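You operate a simulated robot arm through the tools that you are given. There is no shell and no other tool. Be economical: measure what you need, move in short steps, check, and stop when the job is done.

The job below is to be done with a simulated robot arm. You get a single attempt, and the scene is never put back.

TASK
Put things in order on the work top of the tall shelf. At the end: the brown block stands on top of the black duct; the black rubber mount stands where the blue magnet stood; the blue magnet stands where the green brush stood; the red block is on the white carton (marked "Filter"); the green brush stands where the brown block stood; whatever was shut is shut again. Leave all else as you found it, and nothing knocked over.

It is judged by the outcome, as a careful person would: the job done as asked, and still so three seconds after it is handed in. It fails if anything else is knocked over, pushed out of place, dropped, spilled or broken.

THE ROBOT
A 6-joint arm with a two-finger parallel gripper, fixed in place. Base frame: the origin is at the foot of the arm, x ahead of it, y to its left, z up; the work surface is at about z = 900. Lengths are in mm, angles in degrees, forces in N, time in s.
With the tool pointing down near the work surface it reaches from about 240 to 640 mm from the base axis. Its first joint turns from -66.0 to 66.0 degrees. Payload 2.7 kg.
Tool frame: the origin (TCP) lies between the finger pads and is the grasp point; the fingertips stand 23 mm ahead of it; z points along the fingers, y is the line along which they close. Largest opening 94 mm; finger width 38, thickness 10; the body of the gripper, 54 by 96 mm, starts 39 mm behind the TCP.
Orientation is told as [roll, pitch, yaw] about the base's x, y, z axes, in that order, counted from this pose: with the fingers straight down and closing along the base's y, the tool's x points along the base's -x, its y along +y and its z along -z.

THE INTERFACE
- The arm moves only by the tool send_rows. Its argument "commands" is a list that holds one entry, the list of rows, each a list of 7 numbers: the shift along the tool's x, y, z in units of 40 mm (1.0 is 40 mm), then the turn, a rotation vector about the tool's x, y, z in units of 5 degrees (1.0 is 5 degrees), then the finger opening in mm, from 0 to 94. In form: [[[tx, ty, tz, wx, wy, wz, fingers], ...]]. A call has 1 to 20 rows; each row shifts and turns the commanded pose from where the row before left it, along the tool's axes as they then stand. A call with a number of a shift or a turn outside -1 to 1 is refused whole. A row lasts 0.2 s, in which the tool goes at most 50 mm and 8.6 degrees; a call with a longer step from one row to the next is refused whole, and so is a gripper value outside its range. Where a pose cannot be reached the arm comes as near as it can. A force on the tool above 40 N (or 10 N above the force at the start of the call, whichever is more), or a blocked arm, ends the call early, and 0.2 s more pass. The fingers move at their own pace (about 45 mm/s each) and stop on an object; they squeeze with about 24 N. The grip force told is the motor's: it shows also when the fingers shut on nothing. Time passes only in rows, and 0.2 s behind the last, so rows that do not move let the fingers close. The reply holds the time, the measured pose of the TCP, the force on the tool along the base axes, the opening and the grip force, in the units named above and with some noise, with the torque about the TCP (base axes, N m) and any sound that the robot's microphone picked up.
- Cameras (640 x 400 px; columns grow to the right, rows downward): "scene" is fixed at [90.2, -453.4, 1397.2]; the picture's right is [0.55, -0.84, 0.00], its down [-0.53, -0.34, -0.78] and it looks along [0.65, 0.42, -0.63] (base axes); focal length 309 px, centre (320, 200). "wrist" rides on the gripper at [86, 16, -74] in the tool frame; the picture's right is [-0.18, 0.98, 0.00], its down [-0.58, -0.11, -0.81] and it looks along [-0.79, -0.15, 0.59] (tool axes); focal length 243 px, centre (320, 200). There is no depth. A picture from a camera that has moved, and an enlarged one, comes with that camera's place and axes in the base frame and with its lens.
- grab_frame(camera): a new picture of that camera. The clock stands still meanwhile.
- close_up(camera, box): a new picture of the part [left, top, right, bottom] of that camera's present view, enlarged. The clock stands still meanwhile.
- job_done(): hands the job in; it is judged then, once.

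Work in short steps. Places have to be worked out from the pictures, the camera data and where the tool is seen: move nearer, look again, correct. Check each grasp and each placing, and mend what went wrong. You have 120 turns and 76 pictures in all, those below and enlarged ones among them. Open the gripper and draw the arm clear of the work before you hand the job in, unless the task says otherwise; then end with one line.

The tools are called after "Emit:" as a command line: name --argument value ..., lists and objects as JSON in quotes. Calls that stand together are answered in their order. send_rows: Moves the arm, as the interface text tells. Its arguments: {"type":"object","properties":{"commands":{"type":"array","items":{"type":"array","items":{"type":"array","items":{"type":"number"}}}}},"required":["commands"]} The other tools are called the same way: grab_frame (camera) takes a picture; close_up (camera, box) takes an enlarged picture of a part of a camera's view; job_done () hands the job in.

At the start:

```text
time_s: 0.0
tcp_pos: [382.2, -183.8, 1197.9]
tcp_rot: [0.0, 0.0, 0.0]
contact_force: [-0.4, 0.2, -0.5]
torque: [-0.03, -0.01, 0.03]
finger_gap: 94.1
grip_force: 0.0
```

scene: 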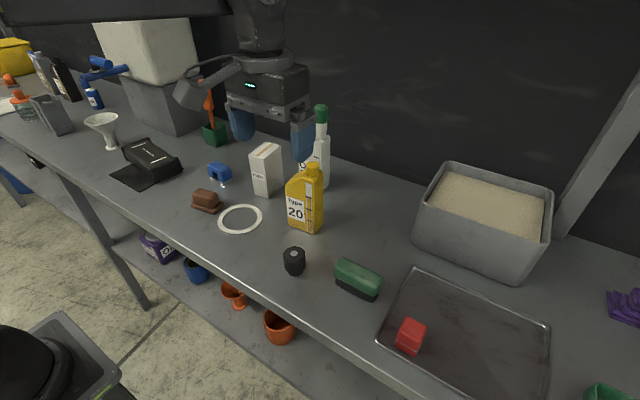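
wrist: 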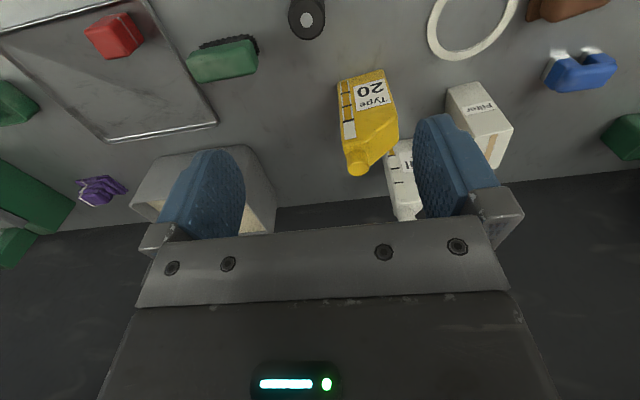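

I'll look closely at the objects in the scene view before moving.

Emit:
close_up --camera "scene" --box '[80, 110, 340, 270]'

Emit:
close_up --camera "scene" --box '[260, 220, 580, 400]'

Emit:
close_up --camera "wrist" --box '[280, 0, 640, 220]'

```text
2.46 times, centred on (210, 190) of scene
camera zoom: at [90.2, -453.4, 1397.2], right [0.55, -0.84, 0.0], down [-0.53, -0.34, -0.78], along [0.65, 0.42, -0.63], focal length 760 px, centre (591, 225)
```

zoom: 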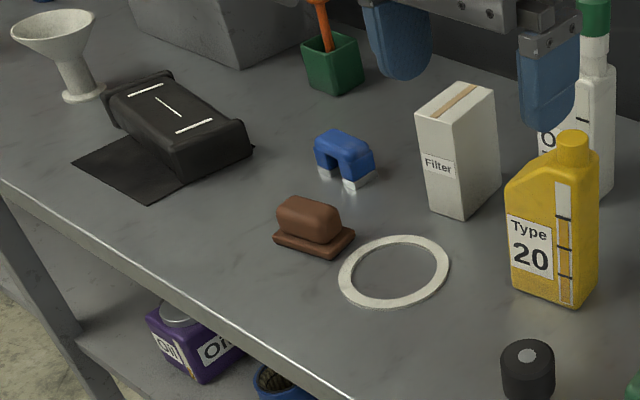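

```text
2.00 times, centred on (420, 310) of scene
camera zoom: at [90.2, -453.4, 1397.2], right [0.55, -0.84, 0.0], down [-0.53, -0.34, -0.78], along [0.65, 0.42, -0.63], focal length 618 px, centre (120, -20)
```

zoom: 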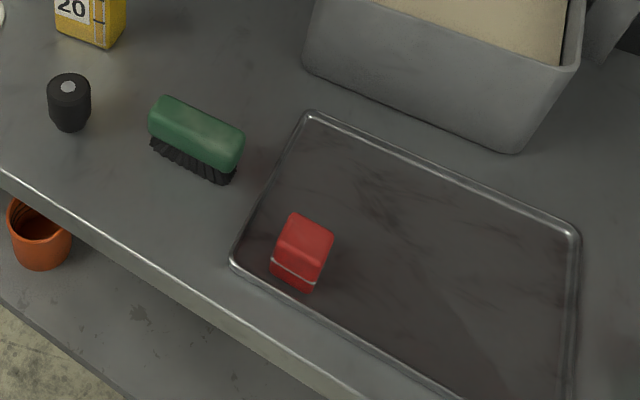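

```text
1.78 times, centred on (460, 110) of wrist
camera zoom: at [295.9, -167.5, 1272.0], right [0.18, 0.98, 0.0], down [0.58, -0.11, 0.81], along [0.79, -0.15, -0.59], focal length 431 px, centre (71, 360)
```

zoom: 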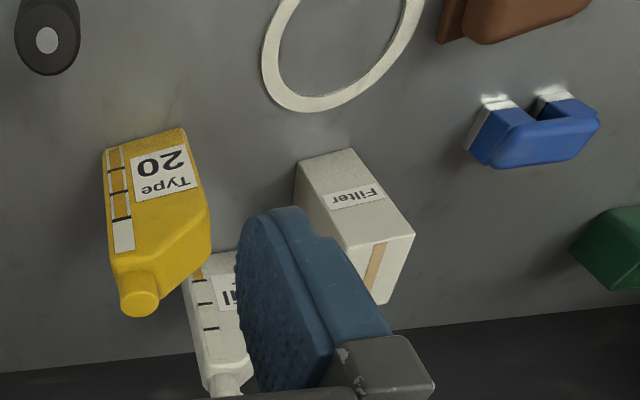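

Nothing looks shut or lidded here. From the scene view I put brown at about (431,106), brush (427,-321), magnet (536,172), mount (395,-194), red (376,-441), carton (577,33) and duct (465,374). I'll go above the brown block first.

Emit:
send_rows --commands '[[[-0.153, 0.906, 0, 0, 0, 0, 94], [-0.153, 0.906, 0, 0, 0, 0, 94], [-0.153, 0.906, 0, 0, 0, 0, 94], [-0.153, 0.906, 0, 0, 0, 0, 94], [-0.153, 0.906, 0, 0, 0, 0, 94], [-0.153, 0.906, 0, 0, 0, 0, 94], [-0.153, 0.906, 0, 0, 0, 0, 94], [-0.153, 0.906, 0, 0, 0, 0, 94], [0, 0, 0.95, 0, 0, 0, 94], [0, 0, 0.95, 0, 0, 0, 94], [0, 0, 0.95, 0, 0, 0, 94]]]'

Emit:
grab_frame --camera "wrist"

Emit:
grab_frame --camera "scene"

```text
time_s: 2.4
tcp_pos: [426.5, 107.4, 1083.8]
tcp_rot: [-0.1, 0.0, 0.0]
contact_force: [0.0, 0.0, 0.0]
torque: [0.0, -0.03, -0.01]
finger_gap: 94.0
grip_force: 0.1
```

```text
70 pictures are left
camera wrist: at [339.7, 123.9, 1157.1], right [0.18, 0.98, 0.0], down [0.58, -0.11, 0.81], along [0.79, -0.15, -0.59], focal length 243 px, centre (320, 200)
```

wrist: 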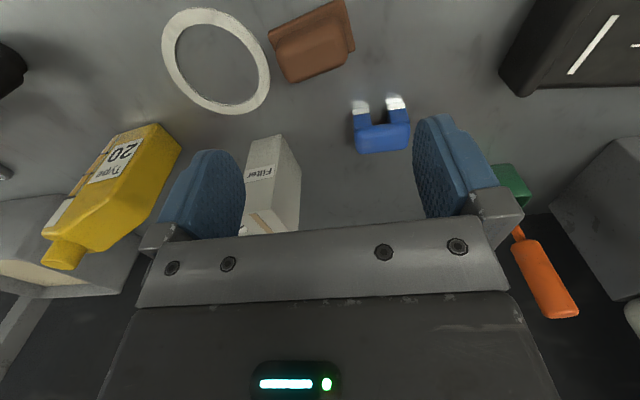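

```text
69 pictures are left
```

scene: 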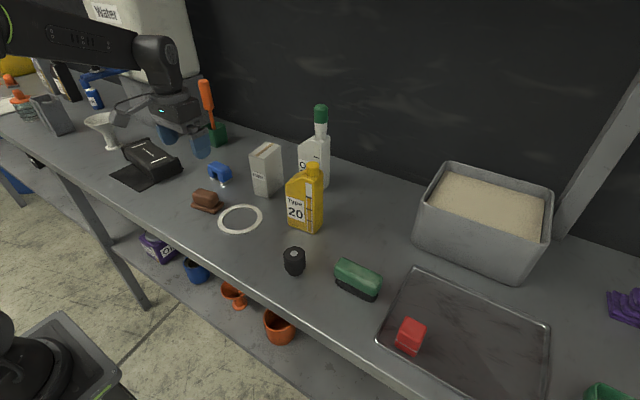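

Emit:
close_up --camera "wrist" --box '[240, 0, 440, 160]'

Emit:
close_up --camera "scene" --box '[100, 120, 260, 220]'

```text
2.50 times, centred on (340, 80) of wrist
camera zoom: at [339.7, 123.9, 1157.1], right [0.18, 0.98, 0.0], down [0.58, -0.11, 0.81], along [0.79, -0.15, -0.59], focal length 606 px, centre (270, 500)
```

zoom: 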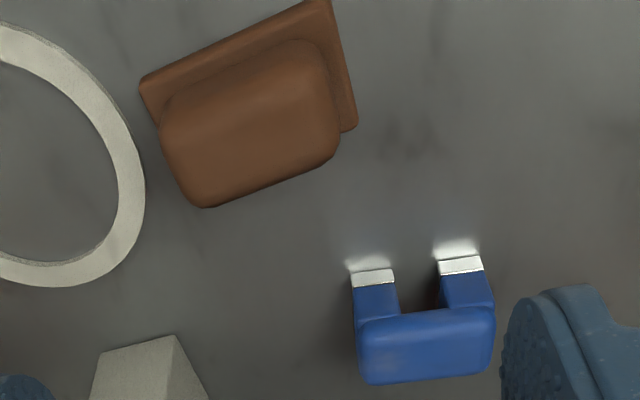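

```text
4.00 times, centred on (180, 170) of scene
camera zoom: at [90.2, -453.3, 1397.2], right [0.55, -0.84, 0.0], down [-0.53, -0.34, -0.78], along [0.65, 0.42, -0.63], focal length 1235 px, centre (880, 320)
```

zoom: 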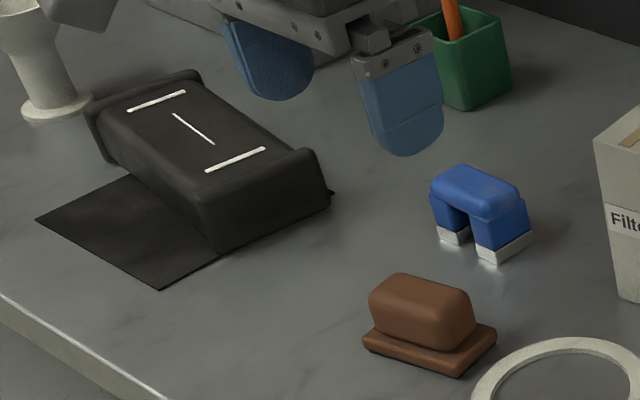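

The wrist view gives the brown block's centre at about (431,100), with its long axis turned about +9° from y. I'll align to that and go partway down.

Emit:
send_rows --commands '[[[-0.125, -0.185, 0, 0, 0, 0, 94], [0, 0, 0, 0, 0, -0.9, 94], [0, 0, 0, 0, 0, -0.9, 94], [0, 0, 0.85, 0, 0, 0, 94], [0, 0, 0.85, 0, 0, 0, 94], [0, 0, 0.85, 0, 0, 0, 94]]]'

Emit:
grab_frame --camera "wrist"

```text
time_s: 3.8
tcp_pos: [435.9, 98.1, 982.3]
tcp_rot: [0.0, -0.1, 8.9]
contact_force: [-0.1, -0.1, 0.6]
torque: [-0.03, -0.02, -0.05]
finger_gap: 94.2
grip_force: 0.1
```

```text
66 pictures are left
camera wrist: at [346.8, 99.4, 1056.2], right [0.03, 1.0, 0.0], down [0.59, -0.02, 0.81], along [0.81, -0.02, -0.59], focal length 243 px, centre (320, 200)
```

wrist: 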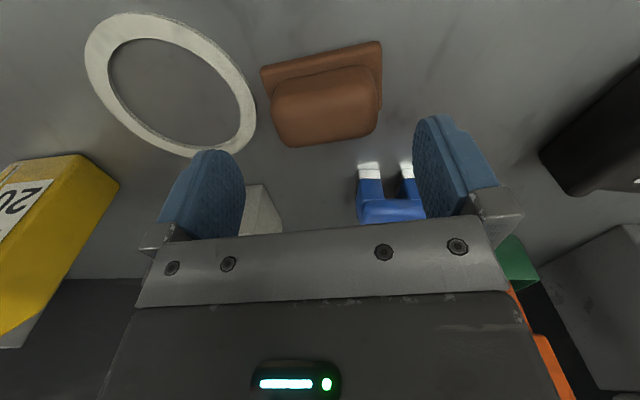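

Brown's centre now comes out at about (432,101), yaw about 10°, top at about z 934. I'll correct, go down to z 935 and close.

Emit:
send_rows --commands '[[[0.087, 0.09, 0, 0, 0, -0.16, 94], [0, 0, 0.59, 0, 0, 0, 94], [0, 0, 0.59, 0, 0, 0, 94], [0, 0, 0, 0, 0, 0, 94], [0, 0, 0, 0, 0, 0, 30], [0, 0, 0, 0, 0, 0, 30], [0, 0, 0, 0, 0, 0, 30], [0, 0, 0, 0, 0, 0, 30]]]'

Emit:
grab_frame --camera "wrist"

```text
time_s: 5.6
tcp_pos: [432.0, 99.6, 933.3]
tcp_rot: [0.0, -0.1, 9.8]
contact_force: [-0.9, -0.3, -0.6]
torque: [0.0, -0.03, 0.01]
finger_gap: 71.3
grip_force: 24.1
```

```text
65 pictures are left
camera wrist: at [344.2, 100.9, 1007.4], right [0.01, 1.0, 0.0], down [0.59, -0.01, 0.81], along [0.81, -0.01, -0.59], focal length 243 px, centre (320, 200)
```

wrist: 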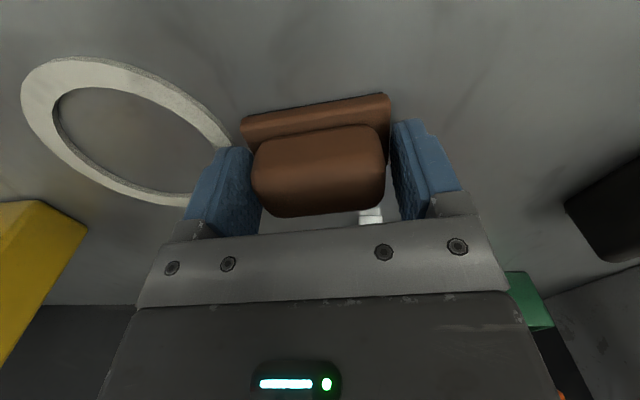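

The fingers hold the ends of the base plate (71 mm), but only at the tips. I'll open, go 5 mm lower for a fuller hold and close again.

Emit:
send_rows --commands '[[[0, 0, 0, 0, 0, 0, 90], [0, 0, 0.125, 0, 0, 0, 90], [0, 0, 0, 0, 0, 0, 30], [0, 0, 0, 0, 0, 0, 30], [0, 0, 0, 0, 0, 0, 30], [0, 0, -0.5, 0, 0, 0, 30], [0, 0, -0.8, 0, 0, 0, 30], [0, 0, -0.8, 0, 0, 0, 30], [0, 0, -0.8, 0, 0, 0, 30]]]'

Emit:
grab_frame --camera "wrist"

```text
time_s: 7.6
tcp_pos: [431.1, 100.2, 1047.5]
tcp_rot: [0.0, 0.0, 9.9]
contact_force: [-0.1, 0.8, -0.1]
torque: [-0.01, -0.01, -0.02]
finger_gap: 71.4
grip_force: 24.1
```

```text
64 pictures are left
camera wrist: at [343.3, 101.7, 1120.7], right [0.01, 1.0, 0.0], down [0.59, -0.01, 0.81], along [0.81, -0.01, -0.59], focal length 243 px, centre (320, 200)
```

wrist: 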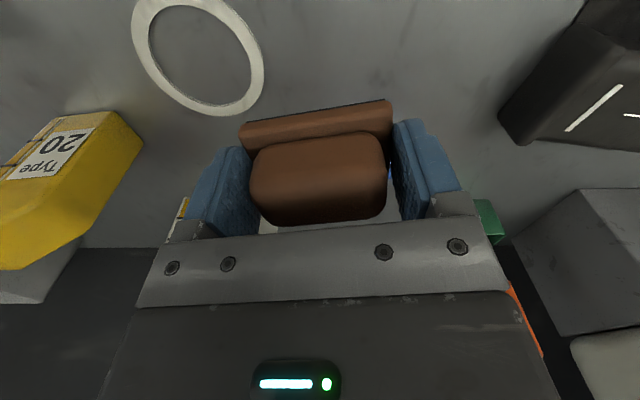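

The brown block is held. I'll carry it toward the duct, stay high, and look.

Emit:
send_rows --commands '[[[0, 0, -0.9, 0, 0, 0, 30], [-0.25, 0.87, 0, 0, 0, 0, 30], [-0.25, 0.87, 0, 0, 0, 0, 30], [-0.25, 0.87, 0, 0, 0, 0, 30], [-0.25, 0.87, 0, 0, 0, 0, 30], [0, 0, 0, 0, 0, 1, 30], [0, 0, 0, 0, 0, 1, 30], [0, 0, 0, 0, 0, 1, 30], [0, 0, 0, 0, 0, 1, 30]]]'

Emit:
grab_frame --camera "wrist"

Emit:
close_up --camera "scene" --box '[60, 40, 260, 200]'

```text
time_s: 9.6
tcp_pos: [448.5, 245.1, 1080.8]
tcp_rot: [0.0, 0.1, -10.2]
contact_force: [0.5, -0.4, -1.0]
torque: [-0.01, -0.02, -0.01]
finger_gap: 71.2
grip_force: 24.0
```

```text
63 pictures are left
camera wrist: at [366.2, 276.4, 1155.3], right [0.36, 0.93, 0.0], down [0.55, -0.21, 0.81], along [0.75, -0.29, -0.59], focal length 243 px, centre (320, 200)
```

wrist: 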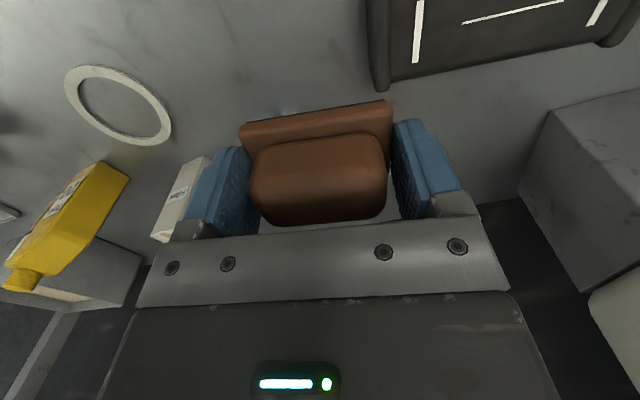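

```text
2.50 times, centred on (160, 120) of scene
camera zoom: at [90.2, -453.3, 1397.2], right [0.55, -0.84, 0.0], down [-0.53, -0.34, -0.78], along [0.65, 0.42, -0.63], focal length 772 px, centre (720, 400)
```

zoom: 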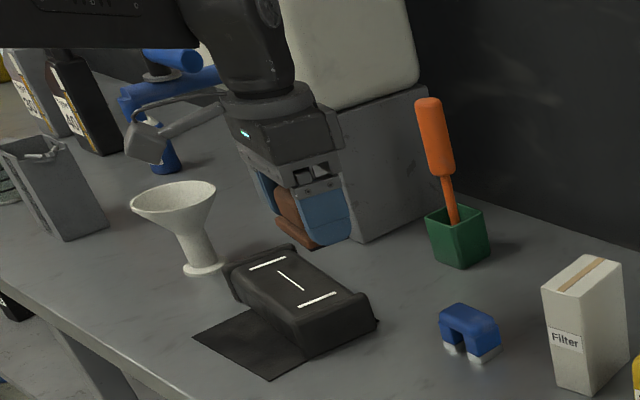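

The duct's markings agree in both cameras: centre about (471,381), yaw about -12°, top at about z 945. I'll carry the block over it, then lower to just above.

Emit:
send_rows --commands '[[[0.01, 0.805, 0, 0, 0, 0.36, 30], [0.01, 0.805, 0, 0, 0, 0, 30], [0.01, 0.805, 0, 0, 0, 0, 30], [0.01, 0.805, 0, 0, 0, 0, 30], [0, 0, 0.9, 0, 0, 0, 30], [0, 0, 0.9, 0, 0, 0, 30]]]'

Emit:
grab_frame --camera "wrist"

Emit:
close_up --camera "scene" --box '[90, 80, 230, 200]'

```text
time_s: 11.0
tcp_pos: [469.3, 375.4, 1006.6]
tcp_rot: [0.0, 0.0, -12.0]
contact_force: [-0.3, 0.1, -0.7]
torque: [-0.01, 0.0, -0.01]
finger_gap: 71.4
grip_force: 23.5
```

```text
61 pictures are left
camera wrist: at [389.2, 408.4, 1080.6], right [0.38, 0.92, 0.0], down [0.55, -0.23, 0.81], along [0.74, -0.31, -0.59], focal length 243 px, centre (320, 200)
```

wrist: 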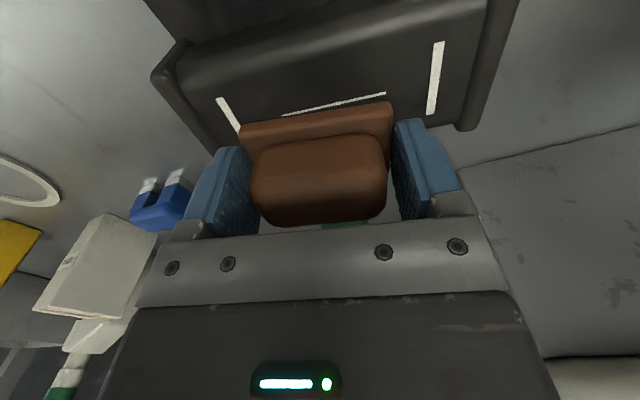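

```text
3.33 times, centred on (160, 140) of scene
camera zoom: at [90.2, -453.3, 1397.2], right [0.55, -0.84, 0.0], down [-0.53, -0.34, -0.78], along [0.65, 0.42, -0.63], focal length 1029 px, centre (853, 400)
```

zoom: 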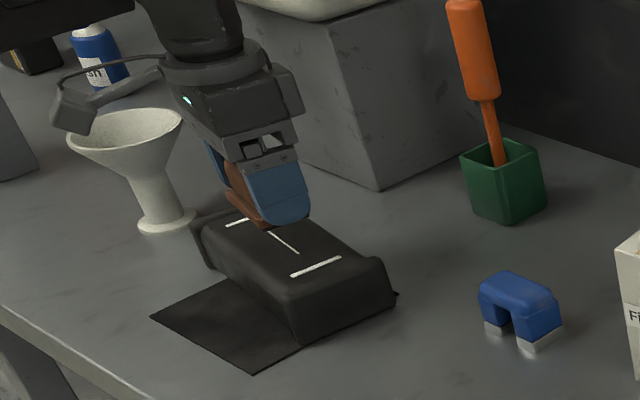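

The block is well centred over the duct. I'll lower gently until the force shows contact.

Emit:
send_rows --commands '[[[0, 0.1, 0.5, 0, 0, 0, 30], [0, 0, 0.2, 0, 0, 0, 30], [0, 0, 0.05, 0, 0, 0, 30], [0, 0, 0.05, 0, 0, 0, 30], [0, 0, 0, 0, 0, 0, 30]]]'

Emit:
close_up --camera "scene" --box '[90, 80, 230, 200]'

```text
time_s: 12.2
tcp_pos: [471.6, 377.4, 977.9]
tcp_rot: [0.0, 0.0, -12.0]
contact_force: [-0.6, -0.2, -1.3]
torque: [-0.04, 0.0, 0.0]
finger_gap: 71.4
grip_force: 24.3
```

```text
3.33 times, centred on (160, 140) of scene
camera zoom: at [90.2, -453.3, 1397.2], right [0.55, -0.84, 0.0], down [-0.53, -0.34, -0.78], along [0.65, 0.42, -0.63], focal length 1029 px, centre (853, 400)
```

zoom: 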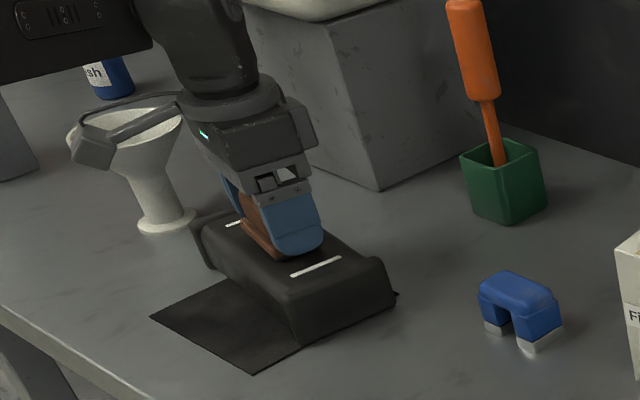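

No clear contact yet, so I'll go down in small steps.

Emit:
send_rows --commands '[[[0, 0, 0.06, 0, 0, 0, 30], [0, 0, 0, 0, 0, 0, 30], [0, 0, 0, 0, 0, 0, 30]]]'

```text
time_s: 13.0
tcp_pos: [472.6, 376.6, 975.0]
tcp_rot: [0.0, -0.1, -12.0]
contact_force: [0.5, -0.2, -0.2]
torque: [-0.02, -0.02, 0.01]
finger_gap: 71.2
grip_force: 24.1
```

Emit:
send_rows --commands '[[[0, 0, 0.06, 0, 0, 0, 30], [0, 0, 0, 0, 0, 0, 30], [0, 0, 0, 0, 0, 0, 30]]]'

Emit:
close_up --camera "wrist" --box '[140, 0, 500, 240]'

```text
time_s: 13.8
tcp_pos: [472.3, 376.6, 974.4]
tcp_rot: [0.1, -0.1, -12.0]
contact_force: [-2.0, -0.7, 13.0]
torque: [-0.33, 0.27, -0.01]
finger_gap: 71.4
grip_force: 24.3
```

```text
1.67 times, centred on (320, 120) of wrist
camera zoom: at [392.0, 410.0, 1048.1], right [0.38, 0.92, 0.0], down [0.54, -0.23, 0.81], along [0.75, -0.31, -0.59], focal length 404 px, centre (320, 333)
```

zoom: 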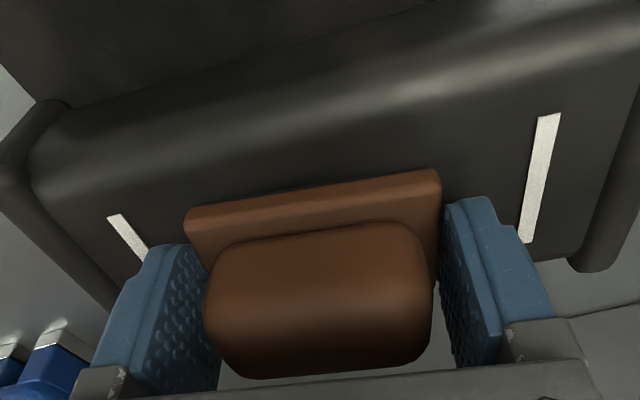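

Contact is at 13 N and the block sits flat, within about 5 mm of the duct's axis. I'll ease off, release and rise.

Emit:
send_rows --commands '[[[0, 0, -0.03, 0, 0, 0, 30], [0, 0, 0, 0, 0, 0, 76], [0, 0, 0, 0, 0, 0, 90], [0, 0, 0, 0, 0, 0, 90], [0, 0, -0.5, 0, 0, 0, 90], [0, 0, -1, 0, 0, 0, 90], [0, 0, -1, 0, 0, 0, 90], [0, 0, -1, 0, 0, 0, 90]]]'

Emit:
grab_frame --camera "scene"

Emit:
grab_frame --camera "wrist"

```text
time_s: 15.6
tcp_pos: [468.8, 373.2, 1111.7]
tcp_rot: [-0.1, 0.1, -12.0]
contact_force: [-0.4, 0.4, -0.6]
torque: [0.0, -0.04, -0.02]
finger_gap: 90.2
grip_force: 0.1
out of reach, approached as far as the arm can: row 8
```

```text
57 pictures are left
```

scene: 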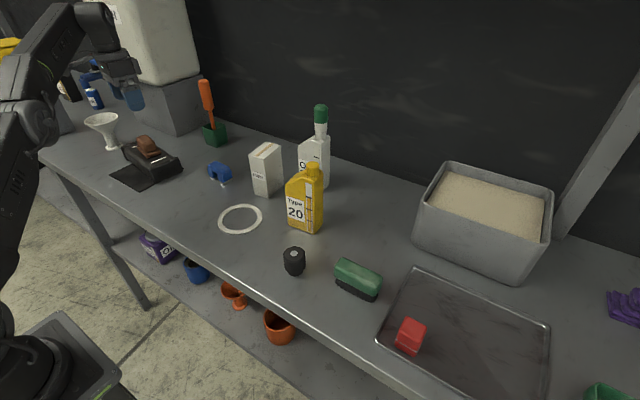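

```text
56 pictures are left
camera wrist: at [389.0, 406.6, 1185.3], right [0.38, 0.92, 0.0], down [0.55, -0.23, 0.81], along [0.74, -0.31, -0.59], focal length 243 px, centre (320, 200)
```

wrist: 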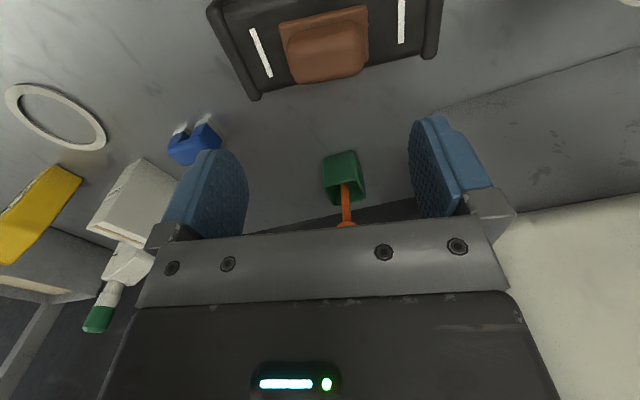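

Brown stands on the duct. Next is the brush, so I'll swing back to above it at a safe height, keeping x near 400 past the yellow bottle.

Emit:
send_rows --commands '[[[0, 0, 0, 0, 0, -0.8, 90], [0, 0, 0, 0, 0, -0.8, 90], [0, 0, 0, 0, 0, -0.8, 90], [0.123, -0.97, 0, 0, 0, 0, 94], [0.123, -0.97, 0, 0, 0, 0, 94], [0.123, -0.97, 0, 0, 0, 0, 94], [0.123, -0.97, 0, 0, 0, 0, 94], [0.123, -0.97, 0, 0, 0, 0, 94], [0.123, -0.97, 0, 0, 0, 0, 94], [0.123, -0.97, 0, 0, 0, 0, 94], [0.123, -0.97, 0, 0, 0, 0, 94], [0.123, -0.97, 0, 0, 0, 0, 94], [0.123, -0.97, 0, 0, 0, 0, 94], [0.123, -0.97, 0, 0, 0, 0, 94], [0.123, -0.97, 0, 0, 0, 0, 94], [0.123, -0.97, 0, 0, 0, 0, 94], [0.123, -0.97, 0, 0, 0, 0, 94], [0.123, -0.97, 0, 0, 0, 0, 94], [0.123, -0.97, 0, 0, 0, 0, 94]]]'

Emit:
grab_frame --camera "wrist"

```text
time_s: 19.6
tcp_pos: [390.0, -244.5, 1112.0]
tcp_rot: [0.1, -0.1, 0.1]
contact_force: [-0.1, 0.7, 0.3]
torque: [0.02, 0.0, -0.01]
finger_gap: 94.2
grip_force: 0.0
```

```text
55 pictures are left
camera wrist: at [303.7, -230.0, 1185.6], right [0.18, 0.98, 0.0], down [0.58, -0.11, 0.81], along [0.79, -0.15, -0.59], focal length 243 px, centre (320, 200)
```

wrist: 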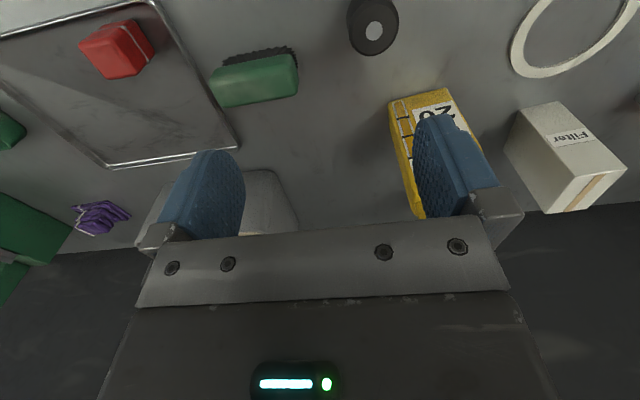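

The brush lies along y, about 85 mm long, near (425,-320). I'll go above it and turn the gripper by -90° so the fingers close across its short side.

Emit:
send_rows --commands '[[[-0.375, -0.95, 0, 0, 0, 0, 94], [-0.375, -0.95, 0, 0, 0, 0, 94], [0, 0, 0, 0, 0, 1, 94], [0, 0, 0, 0, 0, 1, 94], [0, 0, 0, 0, 0, 1, 94], [0, 0, 0, 0, 0, 1, 94], [0, 0, 0, 0, 0, 1, 94], [0, 0, 0, 0, 0, 1, 94], [0, 0, 0, 0, 0, 1, 94], [0, 0, 0, 0, 0, 1, 94], [0, 0, 0, 0, 0, 1, 94], [0, 0, 0, 0, 0, 1, 94], [0, 0, 0, 0, 0, 1, 94], [0, 0, 0, 0, 0, 1, 94], [0, 0, 0, 0, 0, 1, 94], [0, 0, 0, 0, 0, 1, 94], [0, 0, 0, 0, 0, 1, 94], [0, 0, 0, 0, 0, 1, 94], [0, 0, 0.5, 0, 0, 1, 94], [0, 0, 0.5, 0, 0, 1, 94]]]'

Emit:
grab_frame --camera "wrist"

```text
time_s: 23.8
tcp_pos: [420.2, -323.5, 1070.8]
tcp_rot: [0.0, 0.0, -90.1]
contact_force: [-0.3, 0.9, 0.6]
torque: [-0.03, 0.02, 0.01]
finger_gap: 93.9
grip_force: 0.0
```

```text
54 pictures are left
camera wrist: at [436.4, -236.5, 1145.7], right [0.98, -0.19, 0.0], down [-0.11, -0.58, 0.81], along [-0.15, -0.79, -0.59], focal length 243 px, centre (320, 200)
```

wrist: 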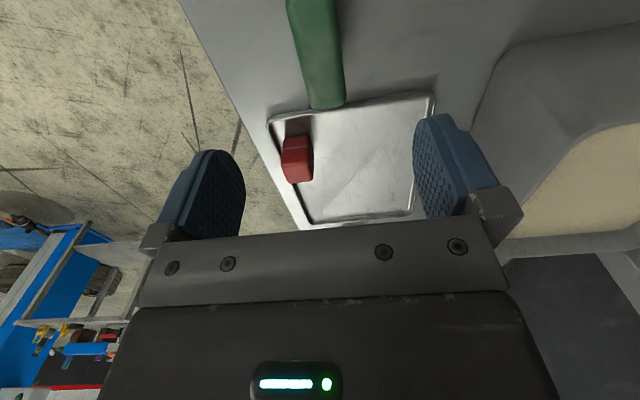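

The brush axis comes out near x 419, y -320, nearly parallel to y. I'll go down and check again.

Emit:
send_rows --commands '[[[0, 0, 0.75, 0, 0, 0, 94], [0, 0, 0.75, 0, 0, 0, 94], [0, 0, 0.5, 0, 0, 0, 94], [0, 0, 0, 0, 0, 0, 94]]]'

Emit:
grab_frame --camera "wrist"

Emit:
close_up --camera "scene" --box '[300, 200, 460, 300]'

```text
time_s: 24.8
tcp_pos: [420.7, -325.7, 992.9]
tcp_rot: [0.0, -0.1, -89.9]
contact_force: [-0.2, -0.1, -0.2]
torque: [-0.01, -0.02, 0.01]
finger_gap: 94.0
grip_force: 0.0
```

```text
53 pictures are left
camera wrist: at [437.7, -238.0, 1066.5], right [0.98, -0.18, 0.0], down [-0.11, -0.58, 0.81], along [-0.15, -0.79, -0.59], focal length 243 px, centre (320, 200)
```

wrist: 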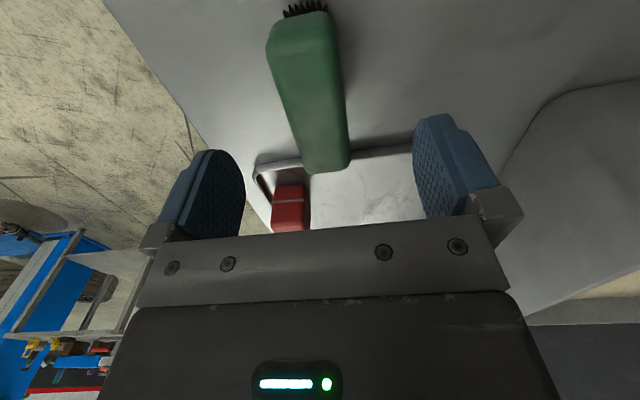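

```text
4.00 times, centred on (380, 250) of scene
camera zoom: at [90.2, -453.4, 1397.2], right [0.55, -0.84, 0.0], down [-0.53, -0.34, -0.78], along [0.65, 0.42, -0.63], focal length 1235 px, centre (80, 0)
```

zoom: 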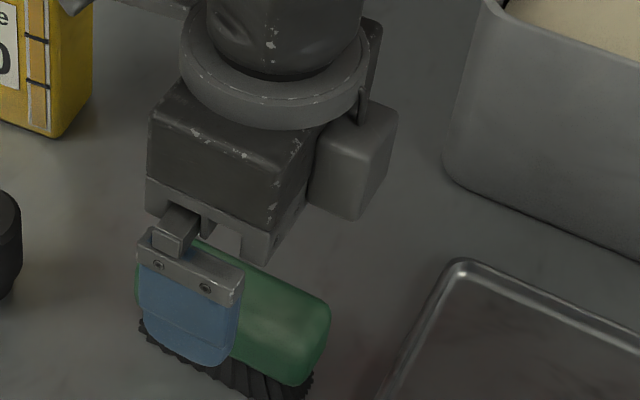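

The brush stands at about (419.5,-322), yaw about 0°, 33 mm wide, with its top near z 940. I'll go down and grip the wooden part.

Emit:
send_rows --commands '[[[0.09, -0.025, 0.5, 0, 0, 0, 94], [0, 0, 0.5, 0, 0, 0, 94], [0, 0, 0.5, 0, 0, 0, 94], [0, 0, 0, 0, 0, 0, 60], [0, 0, 0, 0, 0, 0, 20], [0, 0, 0, 0, 0, 0, 20], [0, 0, 0, 0, 0, 0, 20], [0, 0, 0, 0, 0, 0, 20], [0, 0, 0, 0, 0, 0, 20]]]'

Emit:
grab_frame --camera "wrist"

Emit:
close_up --camera "scene" --box '[300, 200, 460, 300]'

```text
time_s: 26.8
tcp_pos: [422.4, -320.6, 935.4]
tcp_rot: [-0.1, 0.0, -90.0]
contact_force: [-0.9, 0.2, -0.4]
torque: [0.01, 0.04, -0.01]
finger_gap: 33.8
grip_force: 24.6
```

```text
51 pictures are left
camera wrist: at [438.5, -234.2, 1008.3], right [0.98, -0.18, 0.0], down [-0.11, -0.58, 0.81], along [-0.15, -0.79, -0.59], focal length 243 px, centre (320, 200)
```

wrist: 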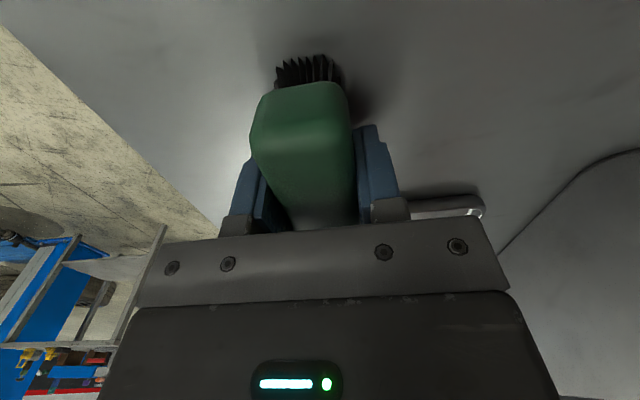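

```text
4.00 times, centred on (380, 250) of scene
camera zoom: at [90.2, -453.4, 1397.2], right [0.55, -0.84, 0.0], down [-0.53, -0.34, -0.78], along [0.65, 0.42, -0.63], focal length 1235 px, centre (80, 0)
```

zoom: 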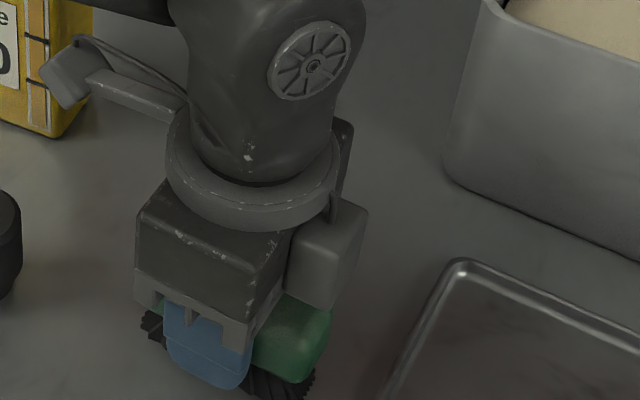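

The brush is gripped at 33.8 mm. I'll lift well above the yellow bottle and carry it to the brown block's old spot.

Emit:
send_rows --commands '[[[0, 0, -0.5, 0, 0, 0, 20], [0, 0, -1, 0, 0, 0, 20], [0, 0, -1, 0, 0, 0, 20], [0, 0, -1, 0, 0, 0, 20], [0, 0, -1, 0, 0, 0, 20], [0.95, -0.2, -0.5, 0, 0, 0, 20], [0.95, -0.2, 0, 0, 0, 0, 20], [0.95, -0.2, 0, 0, 0, 0, 20], [0.95, 0, 0, 0, 0, 0, 20], [0.95, 0, 0, 0, 0, 0, 20], [0.95, 0, 0, 0, 0, 0, 20], [0.95, 0, 0, 0, 0, 0, 20], [0.95, 0, 0, 0, 0, 0, 20], [0.95, 0.28, 0, 0, 0, 0, 20], [0.95, 0.28, 0, 0, 0, 0, 20], [0.95, 0.28, 0, 0, 0, 0, 20]]]'

Emit:
grab_frame --camera "wrist"

```text
time_s: 30.2
tcp_pos: [429.3, 101.3, 1133.5]
tcp_rot: [0.0, 0.0, -90.0]
contact_force: [0.8, 1.0, -1.3]
torque: [-0.01, 0.03, -0.02]
finger_gap: 33.9
grip_force: 24.0
```

```text
49 pictures are left
camera wrist: at [446.2, 187.0, 1207.3], right [0.98, -0.18, 0.0], down [-0.11, -0.58, 0.81], along [-0.15, -0.79, -0.59], focal length 243 px, centre (320, 200)
```

wrist: 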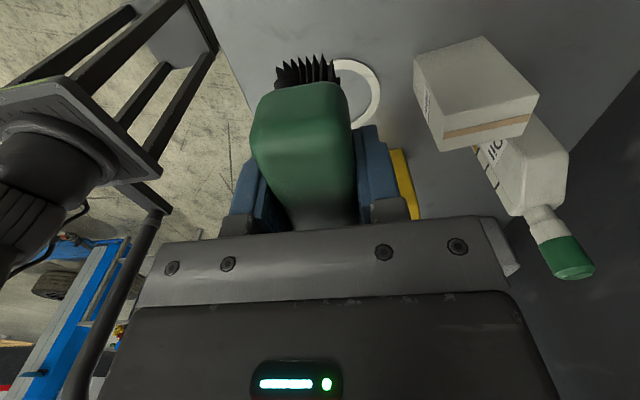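

I'll turn to yaw -80°, shift slightly, and lower to a few mm above the surface, keeping about 8 mm off the ring.

Emit:
send_rows --commands '[[[0.07, 0.05, 0, 0, 0, -1, 20], [0, 0, 0, 0, 0, -1, 20], [0, 0, 0.95, 0, 0, 0, 20], [0, 0, 0.95, 0, 0, 0, 20], [0, 0, 0.95, 0, 0, 0, 20], [0, 0, 0.95, 0, 0, 0, 20], [0, 0, 0.85, 0, 0, 0, 20], [0, 0, 0, 0, 0, 0, 20]]]'

Emit:
close_up --camera "scene" --box '[150, 150, 310, 250]'

Emit:
grab_frame --camera "wrist"

```text
time_s: 32.0
tcp_pos: [432.9, 105.1, 950.3]
tcp_rot: [0.1, 0.1, -80.0]
contact_force: [0.0, 0.5, -0.2]
torque: [0.0, -0.02, 0.03]
finger_gap: 33.8
grip_force: 23.6
```

```text
4.00 times, centred on (230, 200) of scene
camera zoom: at [90.2, -453.3, 1397.2], right [0.55, -0.84, 0.0], down [-0.53, -0.34, -0.78], along [0.65, 0.42, -0.63], focal length 1235 px, centre (680, 200)
```

zoom: 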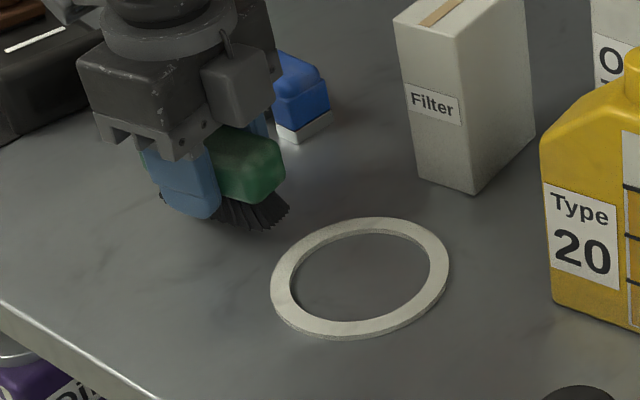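

```text
47 pictures are left
camera wrist: at [433.7, 192.1, 1023.0], right [1.0, -0.01, 0.0], down [-0.01, -0.59, 0.81], along [-0.01, -0.81, -0.59], focal length 243 px, centre (320, 200)
```

wrist: 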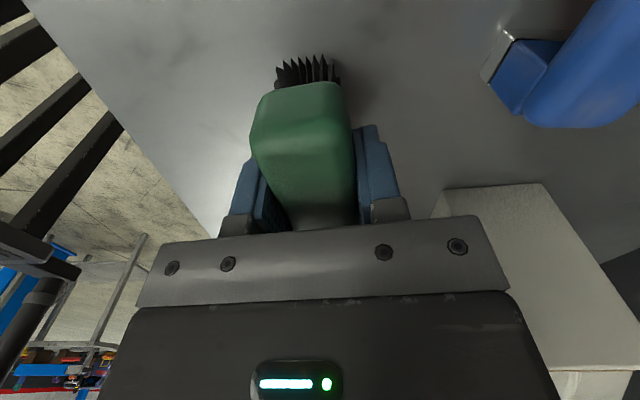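

Clear of everything. I'll lower the last 15 mm in small steps and watch the force.

Emit:
send_rows --commands '[[[0, 0, 0.2, 0, 0, 0, 20], [0, 0, 0.08, 0, 0, 0, 20], [0, 0, 0.05, 0, 0, 0, 20], [0, 0, 0, 0, 0, 0, 20], [0, 0, 0, 0, 0, 0, 20]]]'

```text
time_s: 33.2
tcp_pos: [431.0, 100.2, 935.7]
tcp_rot: [0.0, -0.1, -80.0]
contact_force: [0.7, 0.6, -0.8]
torque: [0.0, -0.03, 0.04]
finger_gap: 33.9
grip_force: 24.4
```

Emit:
send_rows --commands '[[[0, 0, 0.04, 0, 0, 0, 20], [0, 0, 0, 0, 0, 0, 20], [0, 0, 0, 0, 0, 0, 20]]]'

```text
time_s: 34.0
tcp_pos: [432.6, 101.5, 935.3]
tcp_rot: [0.3, 0.0, -80.0]
contact_force: [-4.3, 3.1, 17.6]
torque: [0.01, 0.21, 0.0]
finger_gap: 33.6
grip_force: 23.9
```

Contact is at 17.6 N. I'll ease off a little, release and rise.

Emit:
send_rows --commands '[[[0, 0, -0.03, 0, 0, 0, 20], [0, 0, 0, 0, 0, 0, 50], [0, 0, 0, 0, 0, 0, 80], [0, 0, 0, 0, 0, 0, 80], [0, 0, -0.5, 0, 0, 0, 80], [0, 0, -1, 0, 0, 0, 80], [0, 0, -1, 0, 0, 0, 80]]]'

Emit:
grab_frame --camera "wrist"

Emit:
close_up --camera "scene" --box '[150, 150, 310, 250]'

```text
time_s: 35.6
tcp_pos: [432.1, 101.7, 1032.0]
tcp_rot: [0.0, 0.0, -80.0]
contact_force: [0.0, -0.8, -0.4]
torque: [0.02, -0.01, 0.0]
finger_gap: 80.1
grip_force: 0.0
```

```text
46 pictures are left
camera wrist: at [433.1, 190.7, 1106.7], right [1.0, -0.01, 0.0], down [-0.01, -0.59, 0.81], along [-0.01, -0.81, -0.59], focal length 243 px, centre (320, 200)
```

wrist: 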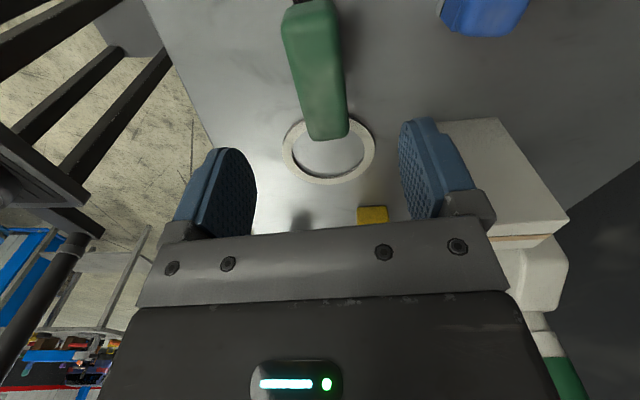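

```text
4.00 times, centred on (230, 200) of scene
camera zoom: at [90.2, -453.4, 1397.2], right [0.55, -0.84, 0.0], down [-0.53, -0.34, -0.78], along [0.65, 0.42, -0.63], focal length 1235 px, centre (680, 200)
```

zoom: 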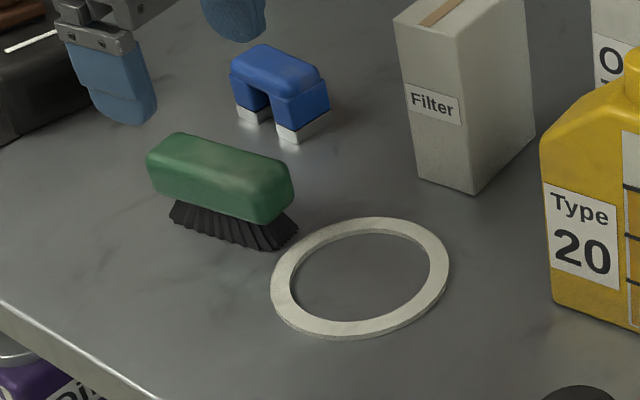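

The brush stands upright on brown's old spot, and the ring looks unmoved. The magnet comes out at about (527,159), yaw about 0°, roughly 30 × 58 mm. I'll go above it with yaw -90°.

Emit:
send_rows --commands '[[[0, 0, 0, 0, 0, 1, 90], [0, 0, 0, 0, 0, 1, 90], [0.475, 0.79, 0, 0, 0, 0, 90], [0.475, 0.79, 0, 0, 0, 0, 90], [0.475, 0.79, 0, 0, 0, 0, 90], [0, 0, 0.5, 0, 0, 0, 90], [0, 0, 0, 0, 0, 0, 90]]]'

Emit:
grab_frame --camera "wrist"

Emit:
close_up --camera "scene" --box '[150, 130, 310, 230]'

```text
time_s: 37.2
tcp_pos: [527.2, 155.8, 1012.9]
tcp_rot: [0.0, 0.0, -90.1]
contact_force: [-0.9, 0.0, 0.5]
torque: [0.02, 0.0, -0.01]
finger_gap: 90.2
grip_force: 0.1
```

```text
44 pictures are left
camera wrist: at [544.8, 241.9, 1087.1], right [0.98, -0.18, 0.0], down [-0.11, -0.58, 0.81], along [-0.15, -0.79, -0.59], focal length 243 px, centre (320, 200)
```

wrist: 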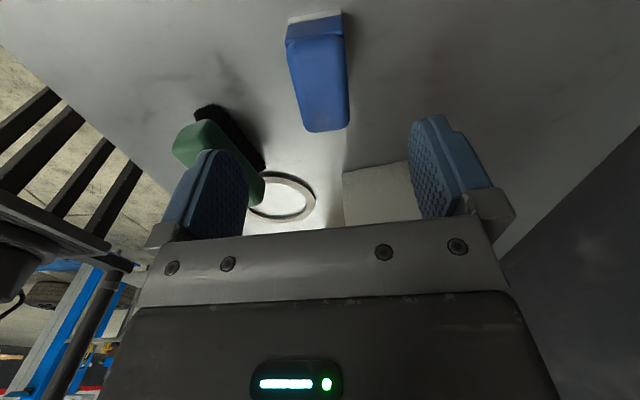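

```text
4.00 times, centred on (230, 180) of scene
camera zoom: at [90.2, -453.3, 1397.2], right [0.55, -0.84, 0.0], down [-0.53, -0.34, -0.78], along [0.65, 0.42, -0.63], focal length 1235 px, centre (680, 280)
```

zoom: 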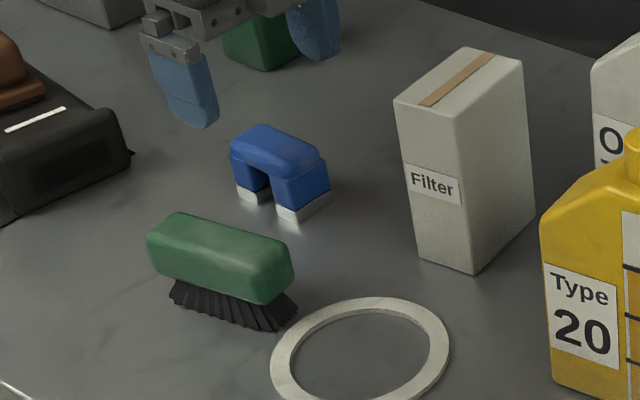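

Refined, the magnet is at about (530,160), yaw near 0°. I'll go down and grip it.

Emit:
send_rows --commands '[[[0.1, 0.06, 0, 0, 0, 0, 90], [0, 0, 0.7, 0, 0, 0, 90], [0, 0, 0.7, 0, 0, 0, 90], [0, 0, 0.7, 0, 0, 0, 90], [0, 0, 0, 0, 0, 0, 60], [0, 0, 0, 0, 0, 0, 15], [0, 0, 0, 0, 0, 0, 15], [0, 0, 0, 0, 0, 0, 15], [0, 0, 0, 0, 0, 0, 15]]]'

Emit:
grab_frame --camera "wrist"

```text
time_s: 39.2
tcp_pos: [527.7, 161.8, 930.6]
tcp_rot: [0.0, 0.0, -90.1]
contact_force: [0.2, 0.2, -0.1]
torque: [0.01, -0.02, 0.02]
finger_gap: 33.7
grip_force: 23.9
```

```text
42 pictures are left
camera wrist: at [545.1, 248.2, 1004.6], right [0.98, -0.18, 0.0], down [-0.11, -0.58, 0.81], along [-0.15, -0.79, -0.59], focal length 243 px, centre (320, 200)
```

wrist: 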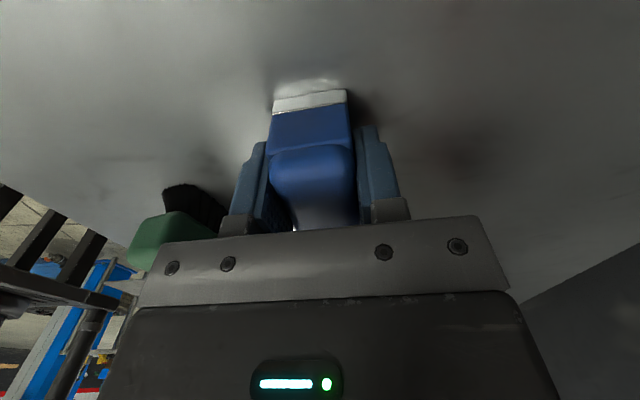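

The magnet is held at 33.7 mm. I'll lift it and carry it to the brush's old spot at (419.5,-321.5).

Emit:
send_rows --commands '[[[0, 0, -0.5, 0, 0, 0, 15], [0, 0, -1, 0, 0, 0, 15], [0, 0, -1, 0, 0, 0, 15], [0, 0, -1, 0, 0, 0, 15], [0, 0, -1, 0, 0, 0, 15], [-0.928, -0.6, -0.4, 0, 0, 0, 15], [-0.928, -0.6, 0, 0, 0, 0, 15], [-0.928, -0.6, 0, 0, 0, 0, 15], [-0.928, -0.6, 0, 0, 0, 0, 15], [-0.928, -0.6, 0, 0, 0, 0, 15], [-0.928, -0.6, 0, 0, 0, 0, 15], [-0.928, 0, 0, 0, 0, 0, 15], [-0.928, 0, 0, 0, 0, 0, 15], [-0.928, 0, 0, 0, 0, 0, 15], [-0.928, 0, 0, 0, 0, 0, 15], [-0.928, 0, 0, 0, 0, 0, 15], [-0.928, 0.43, 0, 0, 0, 0, 15], [-0.928, 0.43, 0, 0, 0, 0, 15]]]'

Emit:
grab_frame --camera "scene"

```text
time_s: 43.0
tcp_pos: [421.8, -318.0, 1122.8]
tcp_rot: [0.0, 0.0, -90.0]
contact_force: [1.1, -1.0, -1.0]
torque: [0.02, 0.0, -0.01]
finger_gap: 34.2
grip_force: 24.0
```

```text
41 pictures are left
```

scene: 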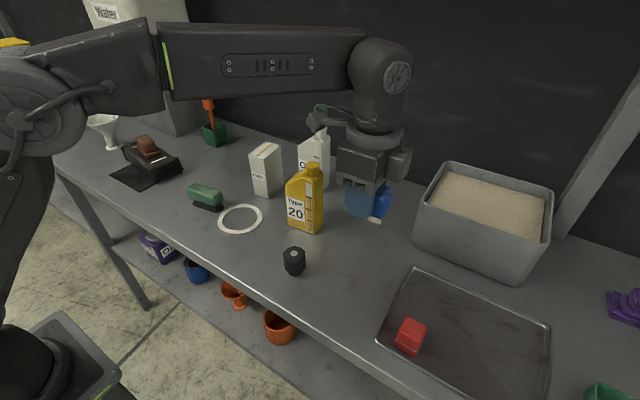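

The magnet is held. I'll lower it toward the brush's old spot.

Emit:
send_rows --commands '[[[-0.06, -0.03, 0.89, 0, 0, 0, 15], [0, 0, 0.89, 0, 0, 0, 15], [0, 0, 0.89, 0, 0, 0, 15], [0, 0, 0.89, 0, 0, 0, 15], [0, 0, 0.89, 0, 0, 0, 15], [0, 0, 0, 0, 0, 0, 15]]]'

Emit:
grab_frame --camera "wrist"

```text
time_s: 44.4
tcp_pos: [420.7, -322.1, 945.4]
tcp_rot: [-0.1, 0.1, -90.0]
contact_force: [0.6, 0.5, -0.4]
torque: [0.0, -0.01, 0.01]
finger_gap: 34.0
grip_force: 23.7
```

```text
40 pictures are left
camera wrist: at [436.4, -236.5, 1019.5], right [0.98, -0.18, 0.0], down [-0.11, -0.58, 0.81], along [-0.15, -0.79, -0.59], focal length 243 px, centre (320, 200)
```

wrist: 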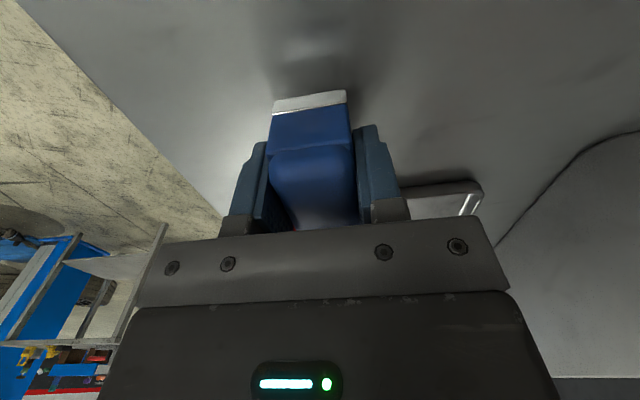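

Level and on position. I'll lower in small steps.

Emit:
send_rows --commands '[[[0, 0, 0.25, 0, 0, 0, 15], [0, 0, 0.08, 0, 0, 0, 15], [0, 0, 0.03, 0, 0, 0, 15], [0, 0, 0, 0, 0, 0, 15], [0, 0, 0, 0, 0, 0, 15]]]'

```text
time_s: 45.6
tcp_pos: [418.2, -323.9, 932.3]
tcp_rot: [0.0, 0.0, -90.0]
contact_force: [0.3, -0.4, -1.0]
torque: [-0.07, 0.01, 0.01]
finger_gap: 33.8
grip_force: 24.2
```

Emit:
send_rows --commands '[[[0, 0, 0.05, 0, 0, 0, 15], [0, 0, 0, 0, 0, 0, 15], [0, 0, 0, 0, 0, 0, 15]]]'

```text
time_s: 46.4
tcp_pos: [418.7, -320.6, 929.8]
tcp_rot: [0.1, 0.0, -90.1]
contact_force: [0.0, -0.3, -0.9]
torque: [0.02, 0.01, 0.03]
finger_gap: 33.8
grip_force: 24.2
```

Emit:
send_rows --commands '[[[0, 0, 0.04, 0, 0, 0, 15], [0, 0, 0, 0, 0, 0, 15], [0, 0, 0, 0, 0, 0, 15]]]'

```text
time_s: 47.2
tcp_pos: [418.2, -322.9, 930.9]
tcp_rot: [0.0, 0.0, -90.0]
contact_force: [-2.9, 1.9, 10.6]
torque: [0.25, 0.21, 0.05]
finger_gap: 34.0
grip_force: 24.6
```

Contact is at 10.6 N. I'll release and rise.

Emit:
send_rows --commands '[[[0, 0, -0.02, 0, 0, 0, 15], [0, 0, 0, 0, 0, 0, 50], [0, 0, 0, 0, 0, 0, 80], [0, 0, 0, 0, 0, 0, 80], [0, 0, -0.3, 0, 0, 0, 80], [0, 0, -1, 0, 0, 0, 80], [0, 0, -1, 0, 0, 0, 80]]]'

Emit:
grab_frame --camera "wrist"

Emit:
close_up --camera "scene" --box '[260, 200, 460, 360]'

```text
time_s: 48.8
tcp_pos: [417.1, -321.2, 1022.4]
tcp_rot: [0.0, 0.1, -90.0]
contact_force: [0.9, 0.9, -0.1]
torque: [-0.02, 0.01, 0.0]
finger_gap: 79.9
grip_force: 0.1
```

```text
39 pictures are left
camera wrist: at [433.5, -234.1, 1096.4], right [0.98, -0.18, 0.0], down [-0.11, -0.58, 0.81], along [-0.15, -0.79, -0.59], focal length 243 px, centre (320, 200)
```

wrist: 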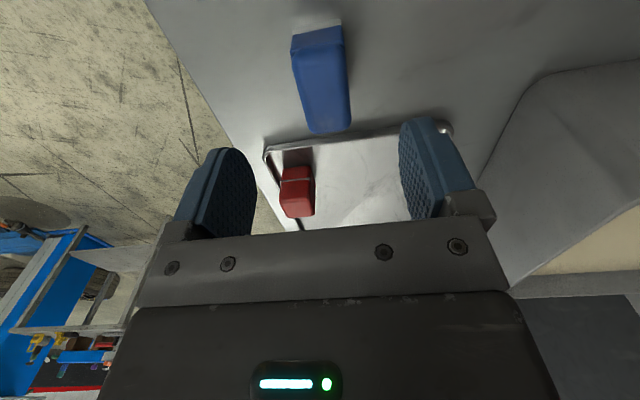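

```text
2.50 times, centred on (360, 280) of scene
camera zoom: at [90.2, -453.3, 1397.2], right [0.55, -0.84, 0.0], down [-0.53, -0.34, -0.78], along [0.65, 0.42, -0.63], focal length 772 px, centre (220, 0)
```

zoom: 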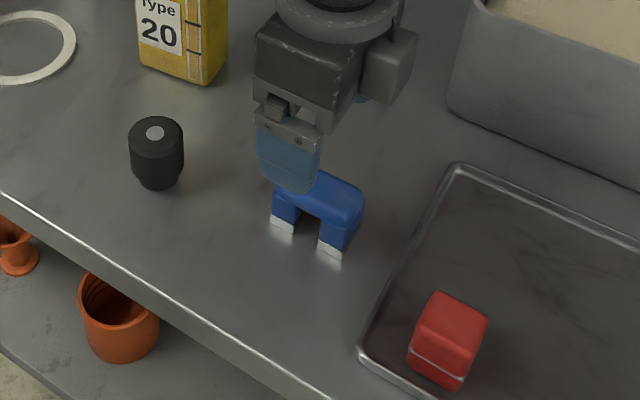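

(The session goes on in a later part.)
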